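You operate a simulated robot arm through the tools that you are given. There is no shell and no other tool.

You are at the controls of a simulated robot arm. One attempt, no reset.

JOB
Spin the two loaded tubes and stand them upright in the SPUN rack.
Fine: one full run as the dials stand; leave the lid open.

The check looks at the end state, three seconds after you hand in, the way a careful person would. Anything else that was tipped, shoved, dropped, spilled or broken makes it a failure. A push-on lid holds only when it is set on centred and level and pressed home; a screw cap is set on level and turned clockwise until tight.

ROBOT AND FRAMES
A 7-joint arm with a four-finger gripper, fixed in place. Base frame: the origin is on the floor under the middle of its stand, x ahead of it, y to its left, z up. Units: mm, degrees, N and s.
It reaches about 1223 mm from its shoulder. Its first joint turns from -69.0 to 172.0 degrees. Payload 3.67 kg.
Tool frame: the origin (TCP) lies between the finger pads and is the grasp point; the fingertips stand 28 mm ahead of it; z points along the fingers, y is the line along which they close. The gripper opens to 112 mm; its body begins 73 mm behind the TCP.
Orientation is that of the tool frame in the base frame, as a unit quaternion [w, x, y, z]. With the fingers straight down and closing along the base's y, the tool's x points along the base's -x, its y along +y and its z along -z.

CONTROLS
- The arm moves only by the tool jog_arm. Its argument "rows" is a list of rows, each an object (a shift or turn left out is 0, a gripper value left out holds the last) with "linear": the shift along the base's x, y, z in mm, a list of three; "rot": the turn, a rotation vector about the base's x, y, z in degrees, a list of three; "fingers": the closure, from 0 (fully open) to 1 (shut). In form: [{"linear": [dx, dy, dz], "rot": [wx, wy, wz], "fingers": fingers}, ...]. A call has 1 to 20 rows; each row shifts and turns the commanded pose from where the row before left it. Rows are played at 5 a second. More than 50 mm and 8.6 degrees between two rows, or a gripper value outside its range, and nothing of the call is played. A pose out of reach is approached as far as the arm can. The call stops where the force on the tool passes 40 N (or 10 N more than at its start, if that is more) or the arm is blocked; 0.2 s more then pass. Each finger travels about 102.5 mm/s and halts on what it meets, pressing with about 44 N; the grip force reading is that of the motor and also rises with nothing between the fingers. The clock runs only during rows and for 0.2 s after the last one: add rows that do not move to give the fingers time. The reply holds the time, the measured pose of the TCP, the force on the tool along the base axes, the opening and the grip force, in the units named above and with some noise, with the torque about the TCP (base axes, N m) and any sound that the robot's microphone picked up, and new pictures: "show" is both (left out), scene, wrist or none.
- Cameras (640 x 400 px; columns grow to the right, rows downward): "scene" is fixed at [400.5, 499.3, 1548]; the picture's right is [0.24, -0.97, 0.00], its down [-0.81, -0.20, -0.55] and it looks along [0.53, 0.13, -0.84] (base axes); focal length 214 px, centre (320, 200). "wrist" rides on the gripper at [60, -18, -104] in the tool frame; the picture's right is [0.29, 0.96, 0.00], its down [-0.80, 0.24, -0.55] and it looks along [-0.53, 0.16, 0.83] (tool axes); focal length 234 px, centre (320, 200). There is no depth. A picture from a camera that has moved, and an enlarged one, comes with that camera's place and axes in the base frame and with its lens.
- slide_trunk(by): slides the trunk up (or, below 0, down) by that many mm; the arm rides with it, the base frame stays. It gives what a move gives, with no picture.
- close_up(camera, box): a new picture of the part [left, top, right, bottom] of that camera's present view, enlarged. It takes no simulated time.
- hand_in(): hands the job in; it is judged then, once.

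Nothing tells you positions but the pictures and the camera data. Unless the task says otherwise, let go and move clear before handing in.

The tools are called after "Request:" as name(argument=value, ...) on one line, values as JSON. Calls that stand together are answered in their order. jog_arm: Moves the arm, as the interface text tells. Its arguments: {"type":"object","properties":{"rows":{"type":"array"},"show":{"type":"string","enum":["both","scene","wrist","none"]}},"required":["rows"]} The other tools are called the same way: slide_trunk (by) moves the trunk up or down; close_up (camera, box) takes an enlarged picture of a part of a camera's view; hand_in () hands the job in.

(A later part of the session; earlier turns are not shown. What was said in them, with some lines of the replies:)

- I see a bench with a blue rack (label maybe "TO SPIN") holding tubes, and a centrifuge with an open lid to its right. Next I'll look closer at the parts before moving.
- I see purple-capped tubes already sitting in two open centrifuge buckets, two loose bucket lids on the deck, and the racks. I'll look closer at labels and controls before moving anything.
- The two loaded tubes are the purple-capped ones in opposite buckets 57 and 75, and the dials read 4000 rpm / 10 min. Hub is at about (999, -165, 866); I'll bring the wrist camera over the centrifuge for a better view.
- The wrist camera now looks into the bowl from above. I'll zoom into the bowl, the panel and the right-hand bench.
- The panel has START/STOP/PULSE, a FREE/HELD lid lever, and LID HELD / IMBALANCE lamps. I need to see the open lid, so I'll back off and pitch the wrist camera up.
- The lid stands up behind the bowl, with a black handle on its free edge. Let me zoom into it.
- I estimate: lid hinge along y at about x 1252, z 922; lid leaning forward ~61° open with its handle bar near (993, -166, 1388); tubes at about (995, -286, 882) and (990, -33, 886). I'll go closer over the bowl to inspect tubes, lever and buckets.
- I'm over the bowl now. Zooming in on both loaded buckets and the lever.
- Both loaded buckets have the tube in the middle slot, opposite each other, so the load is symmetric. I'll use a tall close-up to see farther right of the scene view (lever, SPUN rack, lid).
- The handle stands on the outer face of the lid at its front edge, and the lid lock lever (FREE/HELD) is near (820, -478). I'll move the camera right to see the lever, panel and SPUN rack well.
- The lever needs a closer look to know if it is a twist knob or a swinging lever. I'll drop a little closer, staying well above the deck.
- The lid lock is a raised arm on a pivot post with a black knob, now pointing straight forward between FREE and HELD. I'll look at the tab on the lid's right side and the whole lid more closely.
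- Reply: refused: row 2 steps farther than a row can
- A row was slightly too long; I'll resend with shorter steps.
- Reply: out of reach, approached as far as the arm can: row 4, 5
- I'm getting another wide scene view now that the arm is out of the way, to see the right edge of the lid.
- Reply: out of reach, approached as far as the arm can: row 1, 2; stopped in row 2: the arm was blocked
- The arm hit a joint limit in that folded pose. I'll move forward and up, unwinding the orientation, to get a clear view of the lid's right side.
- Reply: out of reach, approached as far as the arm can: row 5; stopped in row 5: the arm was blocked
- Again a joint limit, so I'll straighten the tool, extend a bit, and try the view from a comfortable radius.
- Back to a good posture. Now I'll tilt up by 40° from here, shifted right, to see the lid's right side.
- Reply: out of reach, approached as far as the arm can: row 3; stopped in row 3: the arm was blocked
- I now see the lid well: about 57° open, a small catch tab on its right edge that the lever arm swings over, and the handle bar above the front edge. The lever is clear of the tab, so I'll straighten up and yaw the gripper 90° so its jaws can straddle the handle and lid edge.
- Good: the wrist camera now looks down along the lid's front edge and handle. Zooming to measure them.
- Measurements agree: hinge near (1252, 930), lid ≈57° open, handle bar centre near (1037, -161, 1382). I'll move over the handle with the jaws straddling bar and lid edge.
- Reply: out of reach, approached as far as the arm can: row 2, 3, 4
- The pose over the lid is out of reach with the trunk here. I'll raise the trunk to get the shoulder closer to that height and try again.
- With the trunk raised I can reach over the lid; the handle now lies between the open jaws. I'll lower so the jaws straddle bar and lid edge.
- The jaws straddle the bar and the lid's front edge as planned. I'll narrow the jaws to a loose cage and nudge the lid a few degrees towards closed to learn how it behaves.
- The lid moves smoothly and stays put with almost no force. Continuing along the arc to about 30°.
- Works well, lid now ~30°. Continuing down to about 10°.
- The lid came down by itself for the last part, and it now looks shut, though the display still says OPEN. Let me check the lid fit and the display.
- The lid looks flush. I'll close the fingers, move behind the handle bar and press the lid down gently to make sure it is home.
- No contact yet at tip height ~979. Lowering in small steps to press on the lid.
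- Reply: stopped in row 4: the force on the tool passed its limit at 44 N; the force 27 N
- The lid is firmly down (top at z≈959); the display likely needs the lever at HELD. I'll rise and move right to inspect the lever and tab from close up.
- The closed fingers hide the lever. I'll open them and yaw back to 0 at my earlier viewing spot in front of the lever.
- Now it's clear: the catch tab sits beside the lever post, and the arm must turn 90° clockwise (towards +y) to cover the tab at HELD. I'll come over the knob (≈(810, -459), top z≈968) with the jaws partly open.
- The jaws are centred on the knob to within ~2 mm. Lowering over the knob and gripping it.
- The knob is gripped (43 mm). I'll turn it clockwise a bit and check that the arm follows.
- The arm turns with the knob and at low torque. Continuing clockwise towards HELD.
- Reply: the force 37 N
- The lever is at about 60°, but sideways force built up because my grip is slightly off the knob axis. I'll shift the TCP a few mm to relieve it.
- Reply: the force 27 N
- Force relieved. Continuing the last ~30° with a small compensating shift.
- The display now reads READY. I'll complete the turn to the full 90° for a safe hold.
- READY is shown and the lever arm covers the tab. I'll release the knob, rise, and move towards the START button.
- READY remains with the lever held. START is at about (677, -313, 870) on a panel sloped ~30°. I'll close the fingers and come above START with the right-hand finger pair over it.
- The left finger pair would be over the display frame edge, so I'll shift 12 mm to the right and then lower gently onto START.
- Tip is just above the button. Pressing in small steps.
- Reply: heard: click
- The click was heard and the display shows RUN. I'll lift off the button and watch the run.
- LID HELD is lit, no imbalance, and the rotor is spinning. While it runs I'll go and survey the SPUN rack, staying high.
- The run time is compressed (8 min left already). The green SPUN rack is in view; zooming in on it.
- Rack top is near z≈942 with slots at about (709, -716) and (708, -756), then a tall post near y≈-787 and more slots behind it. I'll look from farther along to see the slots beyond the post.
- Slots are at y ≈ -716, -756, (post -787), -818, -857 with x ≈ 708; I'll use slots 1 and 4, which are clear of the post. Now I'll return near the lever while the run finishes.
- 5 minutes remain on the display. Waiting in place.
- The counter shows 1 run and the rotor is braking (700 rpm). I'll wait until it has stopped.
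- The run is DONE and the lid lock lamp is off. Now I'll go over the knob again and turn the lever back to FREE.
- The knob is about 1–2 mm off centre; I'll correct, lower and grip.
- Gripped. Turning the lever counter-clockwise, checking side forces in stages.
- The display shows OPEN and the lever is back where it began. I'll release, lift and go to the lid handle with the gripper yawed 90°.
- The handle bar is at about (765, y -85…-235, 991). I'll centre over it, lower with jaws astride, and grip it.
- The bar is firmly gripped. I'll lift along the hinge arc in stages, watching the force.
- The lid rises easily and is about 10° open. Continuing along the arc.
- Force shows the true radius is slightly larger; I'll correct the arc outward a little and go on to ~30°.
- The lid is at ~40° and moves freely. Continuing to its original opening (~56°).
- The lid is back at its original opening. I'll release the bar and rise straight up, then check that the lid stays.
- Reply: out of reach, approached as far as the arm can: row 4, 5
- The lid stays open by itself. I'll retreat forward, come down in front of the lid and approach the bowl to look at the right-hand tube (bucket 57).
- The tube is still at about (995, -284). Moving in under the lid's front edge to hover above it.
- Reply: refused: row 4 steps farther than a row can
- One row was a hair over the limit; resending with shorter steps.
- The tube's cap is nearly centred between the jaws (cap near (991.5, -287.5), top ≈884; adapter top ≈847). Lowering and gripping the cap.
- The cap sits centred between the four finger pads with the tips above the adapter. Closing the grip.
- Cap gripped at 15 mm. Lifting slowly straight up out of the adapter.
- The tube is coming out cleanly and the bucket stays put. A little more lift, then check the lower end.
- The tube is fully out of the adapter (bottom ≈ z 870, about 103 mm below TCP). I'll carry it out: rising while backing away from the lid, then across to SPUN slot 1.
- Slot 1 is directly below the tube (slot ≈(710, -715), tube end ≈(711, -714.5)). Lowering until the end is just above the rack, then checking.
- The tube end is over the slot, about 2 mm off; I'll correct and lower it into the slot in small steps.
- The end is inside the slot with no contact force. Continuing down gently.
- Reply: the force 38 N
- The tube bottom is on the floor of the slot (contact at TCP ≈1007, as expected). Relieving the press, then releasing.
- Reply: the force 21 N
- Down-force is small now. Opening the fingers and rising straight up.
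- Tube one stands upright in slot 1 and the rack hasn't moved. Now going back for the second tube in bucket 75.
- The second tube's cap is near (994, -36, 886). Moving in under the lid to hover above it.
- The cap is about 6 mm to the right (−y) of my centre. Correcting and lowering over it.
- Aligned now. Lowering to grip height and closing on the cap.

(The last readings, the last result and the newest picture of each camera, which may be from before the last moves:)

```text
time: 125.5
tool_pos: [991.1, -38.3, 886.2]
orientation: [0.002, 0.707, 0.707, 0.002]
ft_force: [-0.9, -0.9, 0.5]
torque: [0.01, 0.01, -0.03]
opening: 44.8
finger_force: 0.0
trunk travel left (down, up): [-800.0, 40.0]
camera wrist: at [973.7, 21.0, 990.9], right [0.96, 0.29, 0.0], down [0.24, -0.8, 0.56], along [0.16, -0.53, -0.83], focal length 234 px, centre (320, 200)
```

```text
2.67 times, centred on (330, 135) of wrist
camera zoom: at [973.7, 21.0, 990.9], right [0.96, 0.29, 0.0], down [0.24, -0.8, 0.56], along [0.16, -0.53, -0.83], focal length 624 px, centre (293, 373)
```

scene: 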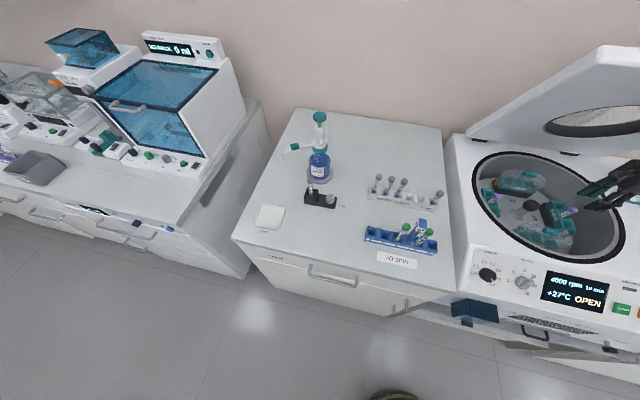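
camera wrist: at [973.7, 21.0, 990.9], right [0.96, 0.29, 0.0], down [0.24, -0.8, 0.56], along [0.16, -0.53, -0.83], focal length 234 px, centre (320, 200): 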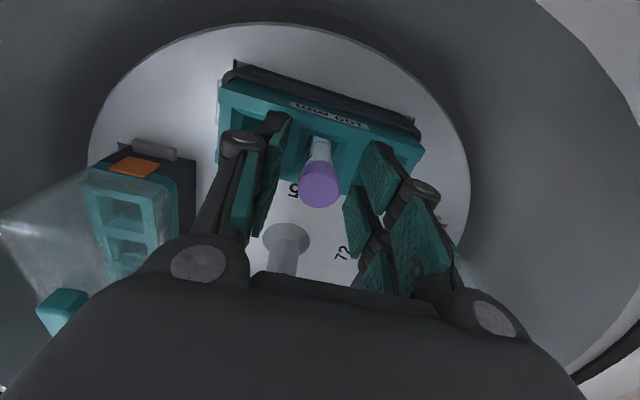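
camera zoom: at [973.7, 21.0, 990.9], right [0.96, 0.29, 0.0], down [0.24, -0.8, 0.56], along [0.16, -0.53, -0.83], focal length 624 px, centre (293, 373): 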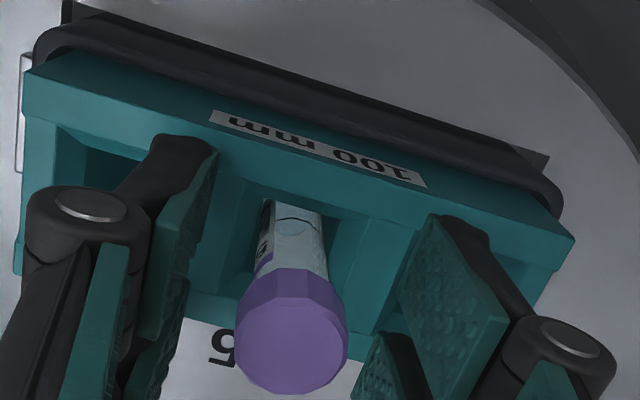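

Well placed; nudging 1 mm and closing on the cap.

Request:
jog_arm(rows=[{"linear": [0, 1.3, -1]}, {"fingers": 1.0}, {"fingers": 1.0}, {"fingers": 1.0}, {"fingers": 1.0}], show="wrist")

Request:
close_up(camera="wrist", box=[240, 60, 420, 210])

```text
time: 126.7
tool_pos: [989.9, -38.2, 884.6]
orientation: [0.001, 0.707, 0.707, 0.001]
ft_force: [-0.4, 0.0, -0.6]
torque: [0.01, -0.03, -0.01]
opening: 16.1
finger_force: 44.0
trunk travel left (down, up): [-800.0, 40.0]
camera wrist: at [973.0, 21.8, 989.5], right [0.96, 0.29, 0.0], down [0.24, -0.8, 0.56], along [0.16, -0.53, -0.83], focal length 234 px, centre (320, 200)
```

wrist: 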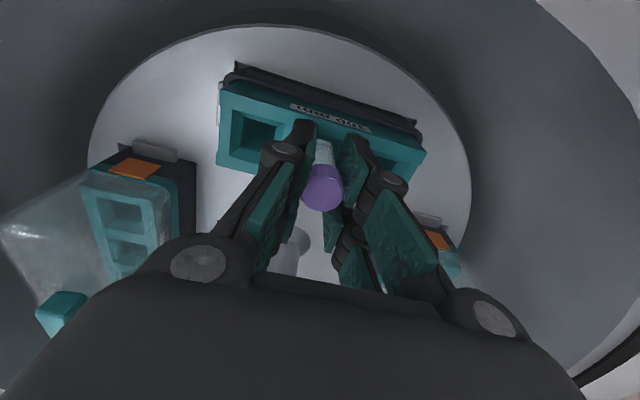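

```text
2.67 times, centred on (330, 135) of wrist
camera zoom: at [973.0, 21.8, 989.5], right [0.96, 0.29, 0.0], down [0.24, -0.8, 0.56], along [0.16, -0.53, -0.83], focal length 624 px, centre (293, 373)
```

zoom: 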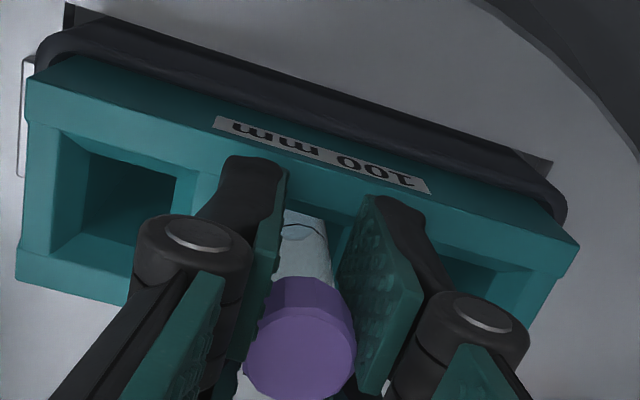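

Gripped at 16 mm, like the first. Lifting straight up out of the adapter.

Request:
jog_arm(rows=[{"linear": [0, 0, 8]}, {"linear": [0, 0, 10]}, {"linear": [0, 0, 12]}, {"linear": [0, 0, 12]}, {"linear": [0, 0, 12]}, {"linear": [0, 0, 12]}, {"linear": [0, 0, 12]}, {"linear": [0, 0, 10]}, {}], show="wrist")

Request:
close_up(camera="scene", box=[460, 150, 560, 240])

```text
time: 128.7
tool_pos: [990.9, -37.7, 973.4]
orientation: [0.001, 0.707, 0.707, 0.001]
ft_force: [-0.2, -0.5, -0.4]
torque: [-0.02, 0.01, 0.04]
opening: 15.6
finger_force: 44.4
trunk travel left (down, up): [-800.0, 40.0]
camera wrist: at [972.7, 22.1, 1076.9], right [0.96, 0.29, 0.0], down [0.24, -0.8, 0.56], along [0.16, -0.53, -0.83], focal length 234 px, centre (320, 200)
```

wrist: 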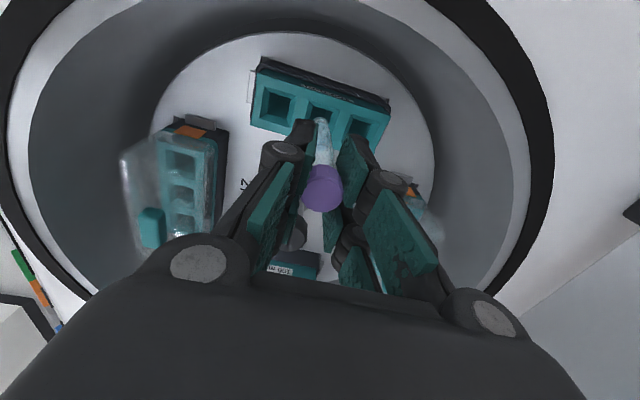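

```text
4.44 times, centred on (510, 195) of scene
camera zoom: at [400.5, 499.3, 1548.0], right [0.24, -0.97, 0.0], down [-0.81, -0.2, -0.55], along [0.53, 0.13, -0.84], focal length 953 px, centre (-524, 222)
```

zoom: 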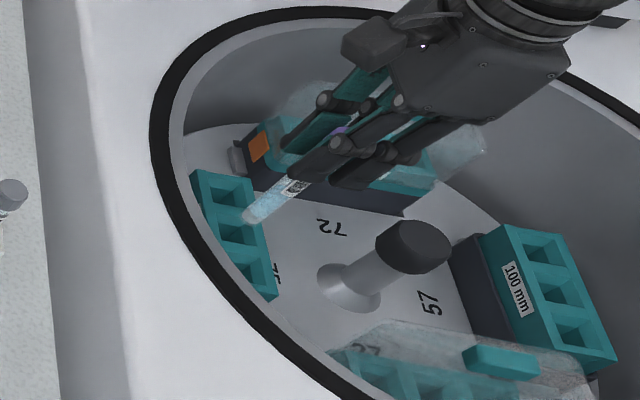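

The tube is fully out and the bucket stayed in place. Carrying it out from under the lid, then around at x≈645 towards slot 4.

Request:
jog_arm(rows=[{"linear": [-20, 0, 19]}, {"linear": [-20, 0, 19]}, {"linear": [-25, 0, 29]}, {"linear": [-25, 0, 29]}, {"linear": [-30, 0, 25]}, {"linear": [-30, 0, 25]}, {"linear": [-21, -40, 5.5]}, {"linear": [-21, -40, 5.5]}, {"linear": [-21, -40, 5.5]}, {"linear": [-21, -40, 5.5]}, {"linear": [-21, -40, 5.5]}, {"linear": [-21, -40, 5.5]}, {"linear": [-21, -40, 5.5]}, {"linear": [-21, -40, 5.5]}, {"linear": [-21, -40, 5.5]}, {}], show="scene")

Request:
jog_arm(rows=[{"linear": [-1, -44.5, 0]}, {"linear": [-1, -44.5, 0]}, {"linear": [-1, -44.5, 0]}, {"linear": [-1, -44.5, 0]}, {"linear": [-1, -44.5, 0]}, {"linear": [-1, -44.5, 0]}, {"linear": [-1, -44.5, 0]}, {"linear": [-1, -44.5, 0]}, {"linear": [-1, -44.5, 0]}, {"linear": [34, -28, 0]}, {"linear": [34, -28, 0]}, {}], show="wrist")

Request:
close_up(camera="wrist", box=[230, 60, 430, 230])

```text
time: 132.1
tool_pos: [654.6, -395.8, 1167.6]
orientation: [0.002, 0.707, 0.707, 0.001]
ft_force: [0.7, 0.5, -1.0]
torque: [-0.04, 0.06, -0.01]
opening: 15.1
finger_force: 43.4
trunk travel left (down, up): [-800.0, 40.0]
```

scene: 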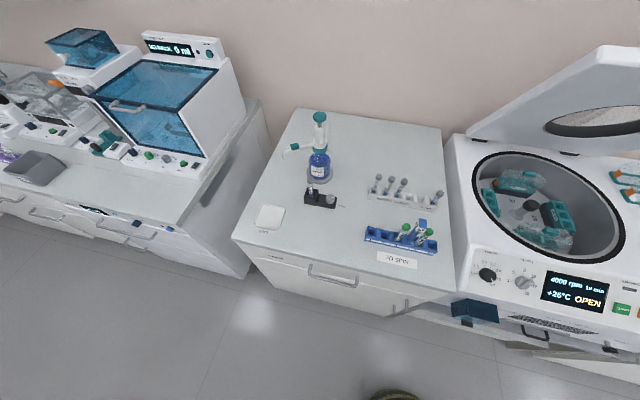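

```text
time: 134.7
tool_pos: [709.6, -858.7, 1165.5]
orientation: [0.001, 0.708, 0.706, 0.002]
ft_force: [-0.6, -0.3, 0.0]
torque: [0.04, -0.01, 0.01]
opening: 14.8
finger_force: 43.8
trunk travel left (down, up): [-800.0, 40.0]
camera wrist: at [691.7, -798.2, 1270.5], right [0.96, 0.29, 0.01], down [0.24, -0.8, 0.55], along [0.16, -0.53, -0.83], focal length 234 px, centre (320, 200)
```

wrist: 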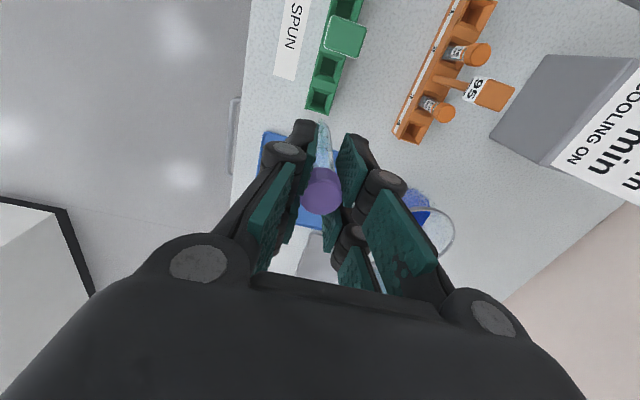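

```text
2.35 times, centred on (330, 145) of wrist
camera zoom: at [691.7, -798.2, 1270.5], right [0.96, 0.29, 0.01], down [0.24, -0.8, 0.55], along [0.16, -0.53, -0.83], focal length 551 px, centre (296, 329)
```

zoom: 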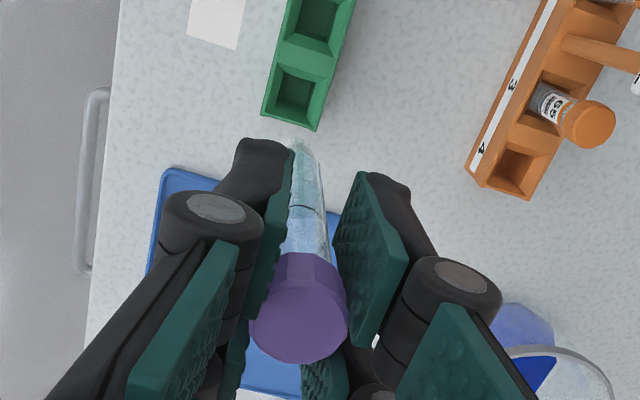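

Slot 4 is at about (708.7, -855.6), almost below the tube. Lowering until the end is just above the rack.

Request:
jog_arm(rows=[{"linear": [-0.5, 2, -30]}, {"linear": [0, 0, -30]}, {"linear": [0, 0, -30]}, {"linear": [0, 0, -15]}, {}], show="wrist")

Request:
close_up(camera="wrist", box=[230, 60, 430, 230])

```text
time: 135.9
tool_pos: [710.6, -854.5, 1062.3]
orientation: [0.001, 0.708, 0.707, 0.003]
ft_force: [-0.3, -0.1, 0.5]
torque: [-0.04, -0.01, -0.01]
opening: 15.1
finger_force: 43.7
trunk travel left (down, up): [-800.0, 40.0]
camera wrist: at [692.3, -795.0, 1166.5], right [0.96, 0.29, 0.0], down [0.24, -0.8, 0.55], along [0.16, -0.53, -0.83], focal length 234 px, centre (320, 200)
```

wrist: 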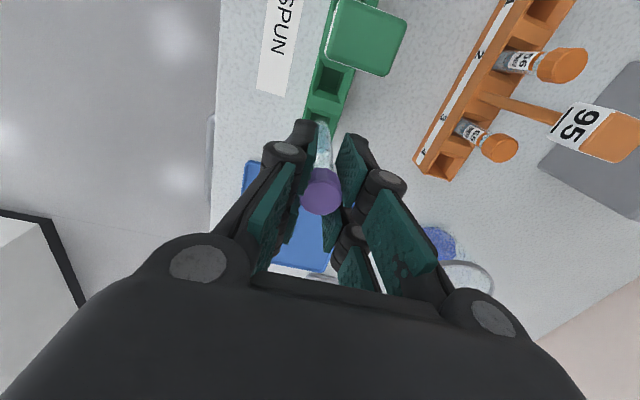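

```text
2.35 times, centred on (330, 145) of wrist
camera zoom: at [692.3, -795.0, 1166.5], right [0.96, 0.29, 0.0], down [0.24, -0.8, 0.55], along [0.16, -0.53, -0.83], focal length 551 px, centre (296, 329)
```

zoom: 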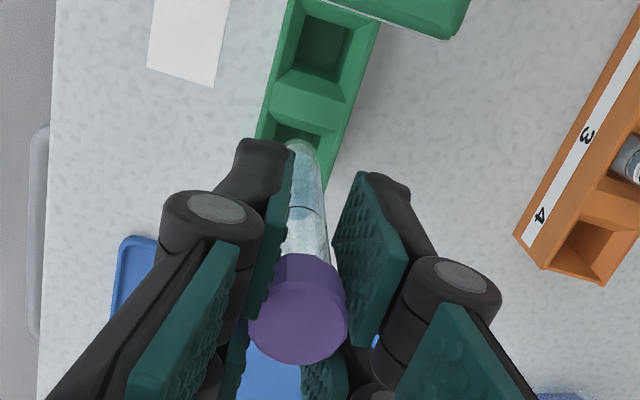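

The end is about 2–3 mm off to +x/+y; correcting and lowering gently into the slot.

Request:
jog_arm(rows=[{"linear": [-2, -2.5, 0]}, {"linear": [0, 0, -8]}, {"linear": [0, 0, -8]}, {}], show="wrist")

Request:
close_up(camera="wrist", box=[250, 60, 390, 180])

```text
time: 136.9
tool_pos: [708.3, -857.9, 1045.0]
orientation: [0.0, 0.708, 0.706, 0.002]
ft_force: [-0.6, -0.2, -1.6]
torque: [-0.01, -0.02, 0.03]
opening: 14.8
finger_force: 43.9
trunk travel left (down, up): [-800.0, 40.0]
camera wrist: at [691.2, -798.9, 1148.9], right [0.96, 0.29, 0.0], down [0.24, -0.8, 0.55], along [0.16, -0.53, -0.83], focal length 234 px, centre (320, 200)
```

wrist: 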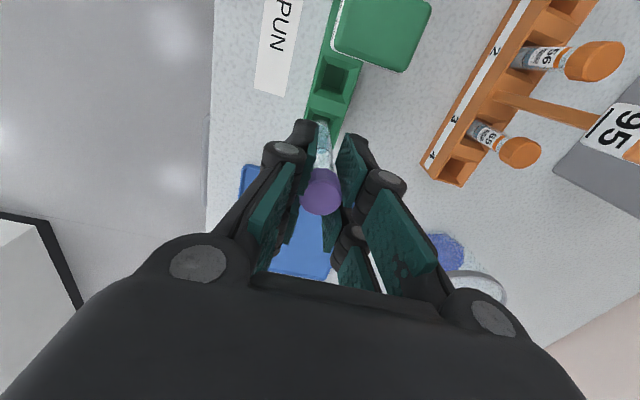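

```text
3.33 times, centred on (320, 120) of wrist
camera zoom: at [691.2, -798.9, 1148.9], right [0.96, 0.29, 0.0], down [0.24, -0.8, 0.55], along [0.16, -0.53, -0.83], focal length 781 px, centre (320, 467)
```

zoom: 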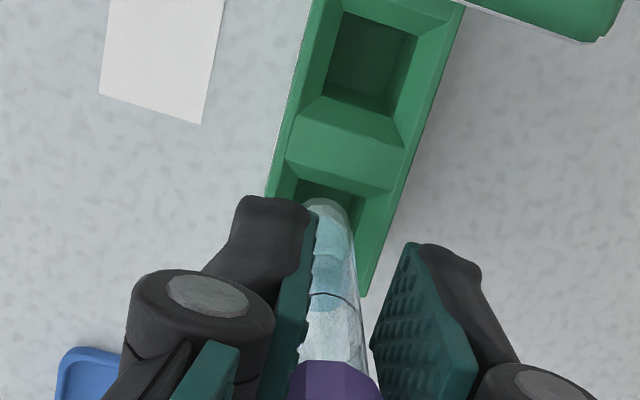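

The tube end is centred in the slot opening. Lowering further in steps.

Request:
jog_arm(rows=[{"linear": [0, 0, -6]}, {"linear": [0, 0, -6]}, {"linear": [0, 0, -6]}, {"linear": [0, 0, -6]}, {"linear": [0, 0, -5]}], show="none")

```text
time: 138.1
tool_pos: [709.6, -857.7, 1015.6]
orientation: [0.0, 0.707, 0.707, 0.002]
ft_force: [-0.2, 0.5, 0.4]
torque: [0.04, 0.0, -0.01]
opening: 14.8
finger_force: 43.6
trunk travel left (down, up): [-800.0, 40.0]
```

Request:
jog_arm(rows=[{"linear": [0, 0, -3]}, {"linear": [0, 0, -3]}, {"linear": [0, 0, -2]}], show="none")

Request:
jog_arm(rows=[{"linear": [0, 0, -1.5]}, {"linear": [0, 0, -1]}], show="wrist")

```text
time: 138.9
tool_pos: [708.6, -854.9, 1007.7]
orientation: [0.001, 0.708, 0.706, 0.001]
ft_force: [-0.5, -0.3, -0.9]
torque: [-0.01, 0.02, -0.03]
opening: 14.8
finger_force: 44.2
trunk travel left (down, up): [-800.0, 40.0]
```

```text
time: 139.5
tool_pos: [707.8, -854.2, 1008.7]
orientation: [0.002, 0.707, 0.707, 0.001]
ft_force: [0.1, 0.2, 6.0]
torque: [0.07, 0.06, -0.01]
opening: 14.8
finger_force: 44.0
trunk travel left (down, up): [-800.0, 40.0]
camera wrist: at [690.0, -794.9, 1111.7], right [0.96, 0.29, 0.0], down [0.24, -0.8, 0.56], along [0.16, -0.53, -0.83], focal length 234 px, centre (320, 200)
```

wrist: 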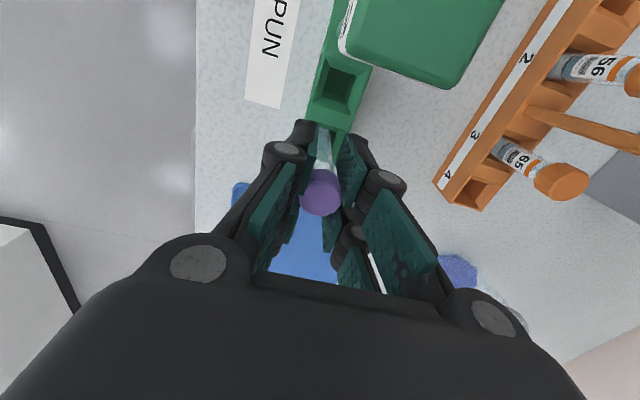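

Light contact at the same height as the first tube, so it is seated. Releasing and rising.

Request:
jog_arm(rows=[{"fingers": 0.85}, {"fingers": 0.6}, {"fingers": 0.6}, {"linear": [0, 0, 15]}, {"linear": [0, 0, 30]}, {"linear": [0, 0, 40]}, {"linear": [0, 0, 40]}, {}], show="wrist")

Request:
close_up(camera="wrist", box=[230, 20, 430, 190])

```text
time: 141.3
tool_pos: [709.1, -857.8, 1130.8]
orientation: [0.0, 0.708, 0.707, 0.002]
ft_force: [0.5, -0.2, 0.7]
torque: [0.01, 0.04, 0.02]
opening: 45.3
finger_force: 0.1
trunk travel left (down, up): [-800.0, 40.0]
camera wrist: at [691.7, -798.1, 1234.2], right [0.96, 0.29, 0.0], down [0.24, -0.8, 0.55], along [0.16, -0.53, -0.83], focal length 234 px, centre (320, 200)
```

wrist: 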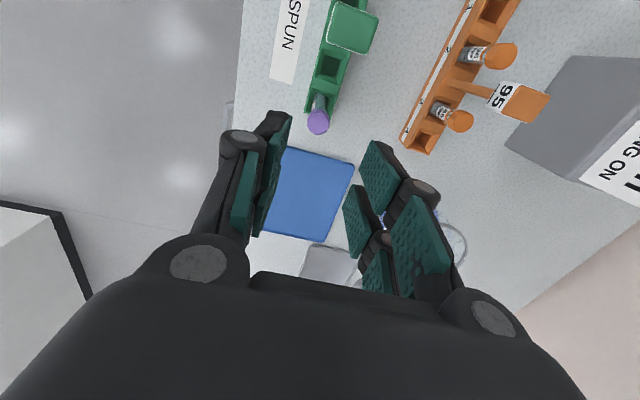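

```text
2.35 times, centred on (330, 105) of wrist
camera zoom: at [691.7, -798.1, 1234.2], right [0.96, 0.29, 0.0], down [0.24, -0.8, 0.55], along [0.16, -0.53, -0.83], focal length 551 px, centre (296, 424)
```

zoom: 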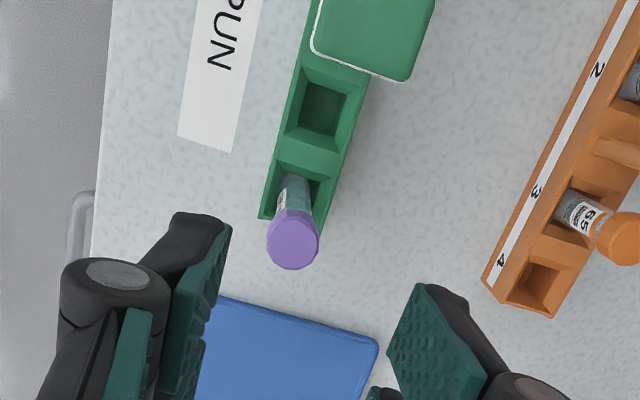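

Both tubes are in the SPUN rack. I'll move clear and take a last look at everything.

Request:
jog_arm(rows=[{"linear": [-10, 20, 35]}, {"linear": [-10, 40, 20]}, {"linear": [-10, 40, 20]}, {"linear": [-10, 45, 10]}, {"linear": [-10, 45, 10]}, {"linear": [-10, 45, 0]}, {"linear": [-10, 45, 0]}, {}], show="both")

Request:
close_up(camera="wrist", box=[230, 60, 430, 240])

Request:
close_up(camera="scene", box=[630, 0, 640, 400])

Request:
close_up(camera="scene", box=[440, 120, 640, 320])

```text
time: 143.1
tool_pos: [637.2, -574.9, 1225.8]
orientation: [0.001, 0.708, 0.706, 0.002]
ft_force: [-0.1, -0.9, -0.6]
torque: [0.08, -0.03, -0.02]
opening: 44.7
finger_force: 0.0
trunk travel left (down, up): [-800.0, 40.0]
camera wrist: at [619.6, -515.7, 1331.1], right [0.96, 0.29, 0.0], down [0.24, -0.8, 0.55], along [0.16, -0.53, -0.83], focal length 234 px, centre (320, 200)
```

scene: 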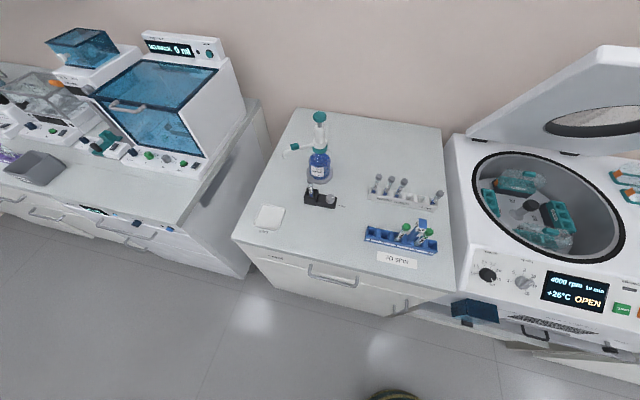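
wrist: 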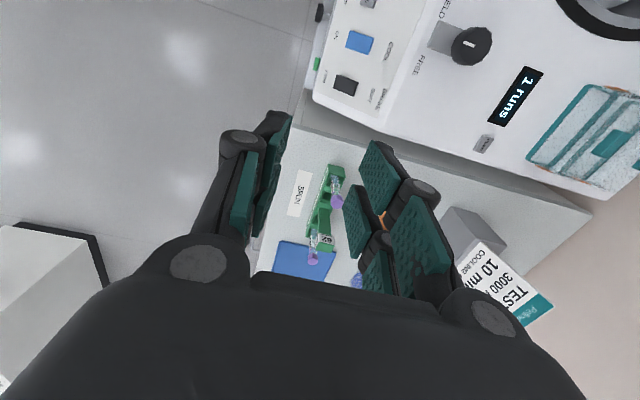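

```text
2.22 times, centred on (330, 150) of wrist
camera zoom: at [619.6, -515.7, 1331.1], right [0.96, 0.29, 0.0], down [0.24, -0.8, 0.55], along [0.16, -0.53, -0.83], focal length 520 px, centre (298, 311)
```

zoom: 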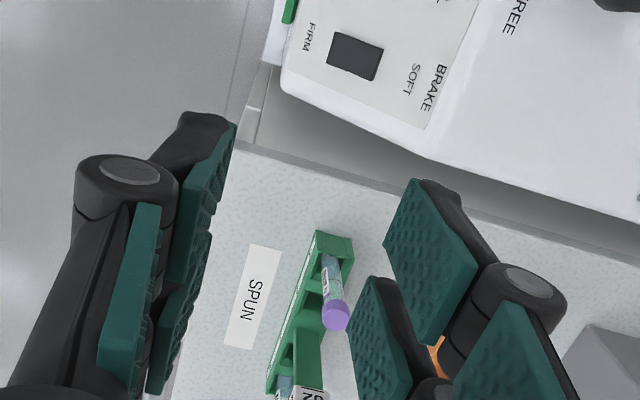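

```text
1.00 times, centred on (635, 200) of scene (not enlarged: the box is as wide or as high as the picture)
camera zoom: at [400.5, 499.3, 1548.0], right [0.24, -0.97, 0.0], down [-0.81, -0.2, -0.55], along [0.53, 0.13, -0.84], focal length 214 px, centre (5, 200)
```

zoom: 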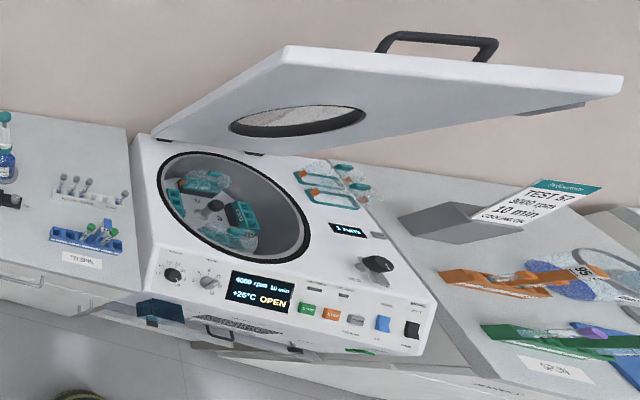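

```text
2.00 times, centred on (540, 220) of scene
camera zoom: at [400.5, 499.3, 1548.0], right [0.24, -0.97, 0.0], down [-0.81, -0.2, -0.55], along [0.53, 0.13, -0.84], focal length 429 px, centre (-120, 160)
```

zoom: 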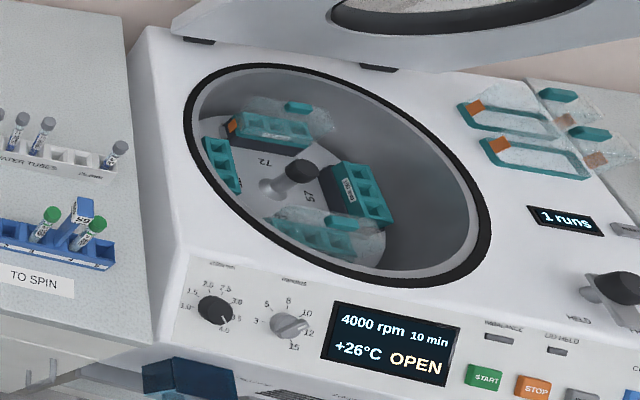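

One full run is logged, the lid is open with the lever free, both purple-capped tubes stand in the SPUN rack (slots 1 and 4), and nothing else was disturbed. The gripper is empty and clear, so I hand in.

Request:
hand_in()

```text
The job is handed in.
```

I ran the two purple-capped tubes through one full spin at 4000 rpm for 10 min, as the dials stood. The run counter now reads 1 and the imbalance lamp stayed off. I have handed the job in and don't have a result yet.

- **Tubes:** both stand upright in the SPUN rack, in the slots at either end.
- **Centrifuge:** the lid is open at about its original angle. The lid lever is back where it started and the display reads OPEN.
- **Lid closing:** somewhere below about 30° the lid dropped shut on its own rather than under my control. The microphone picked up no sound, and it closed and opened normally afterwards.
- **Bucket lids:** I left the two loose bucket lids on the deck, so the loaded buckets spun uncovered, as I found them.
- **Card on the right bench:** it says "TEST 57, 3000 rpm, 10 min, cooling on". I followed your instruction to use the dials, so the speed differed from the card and I did not touch the cool switch.

In the final pictures nothing else looked disturbed. The gripper is empty and clear of everything.
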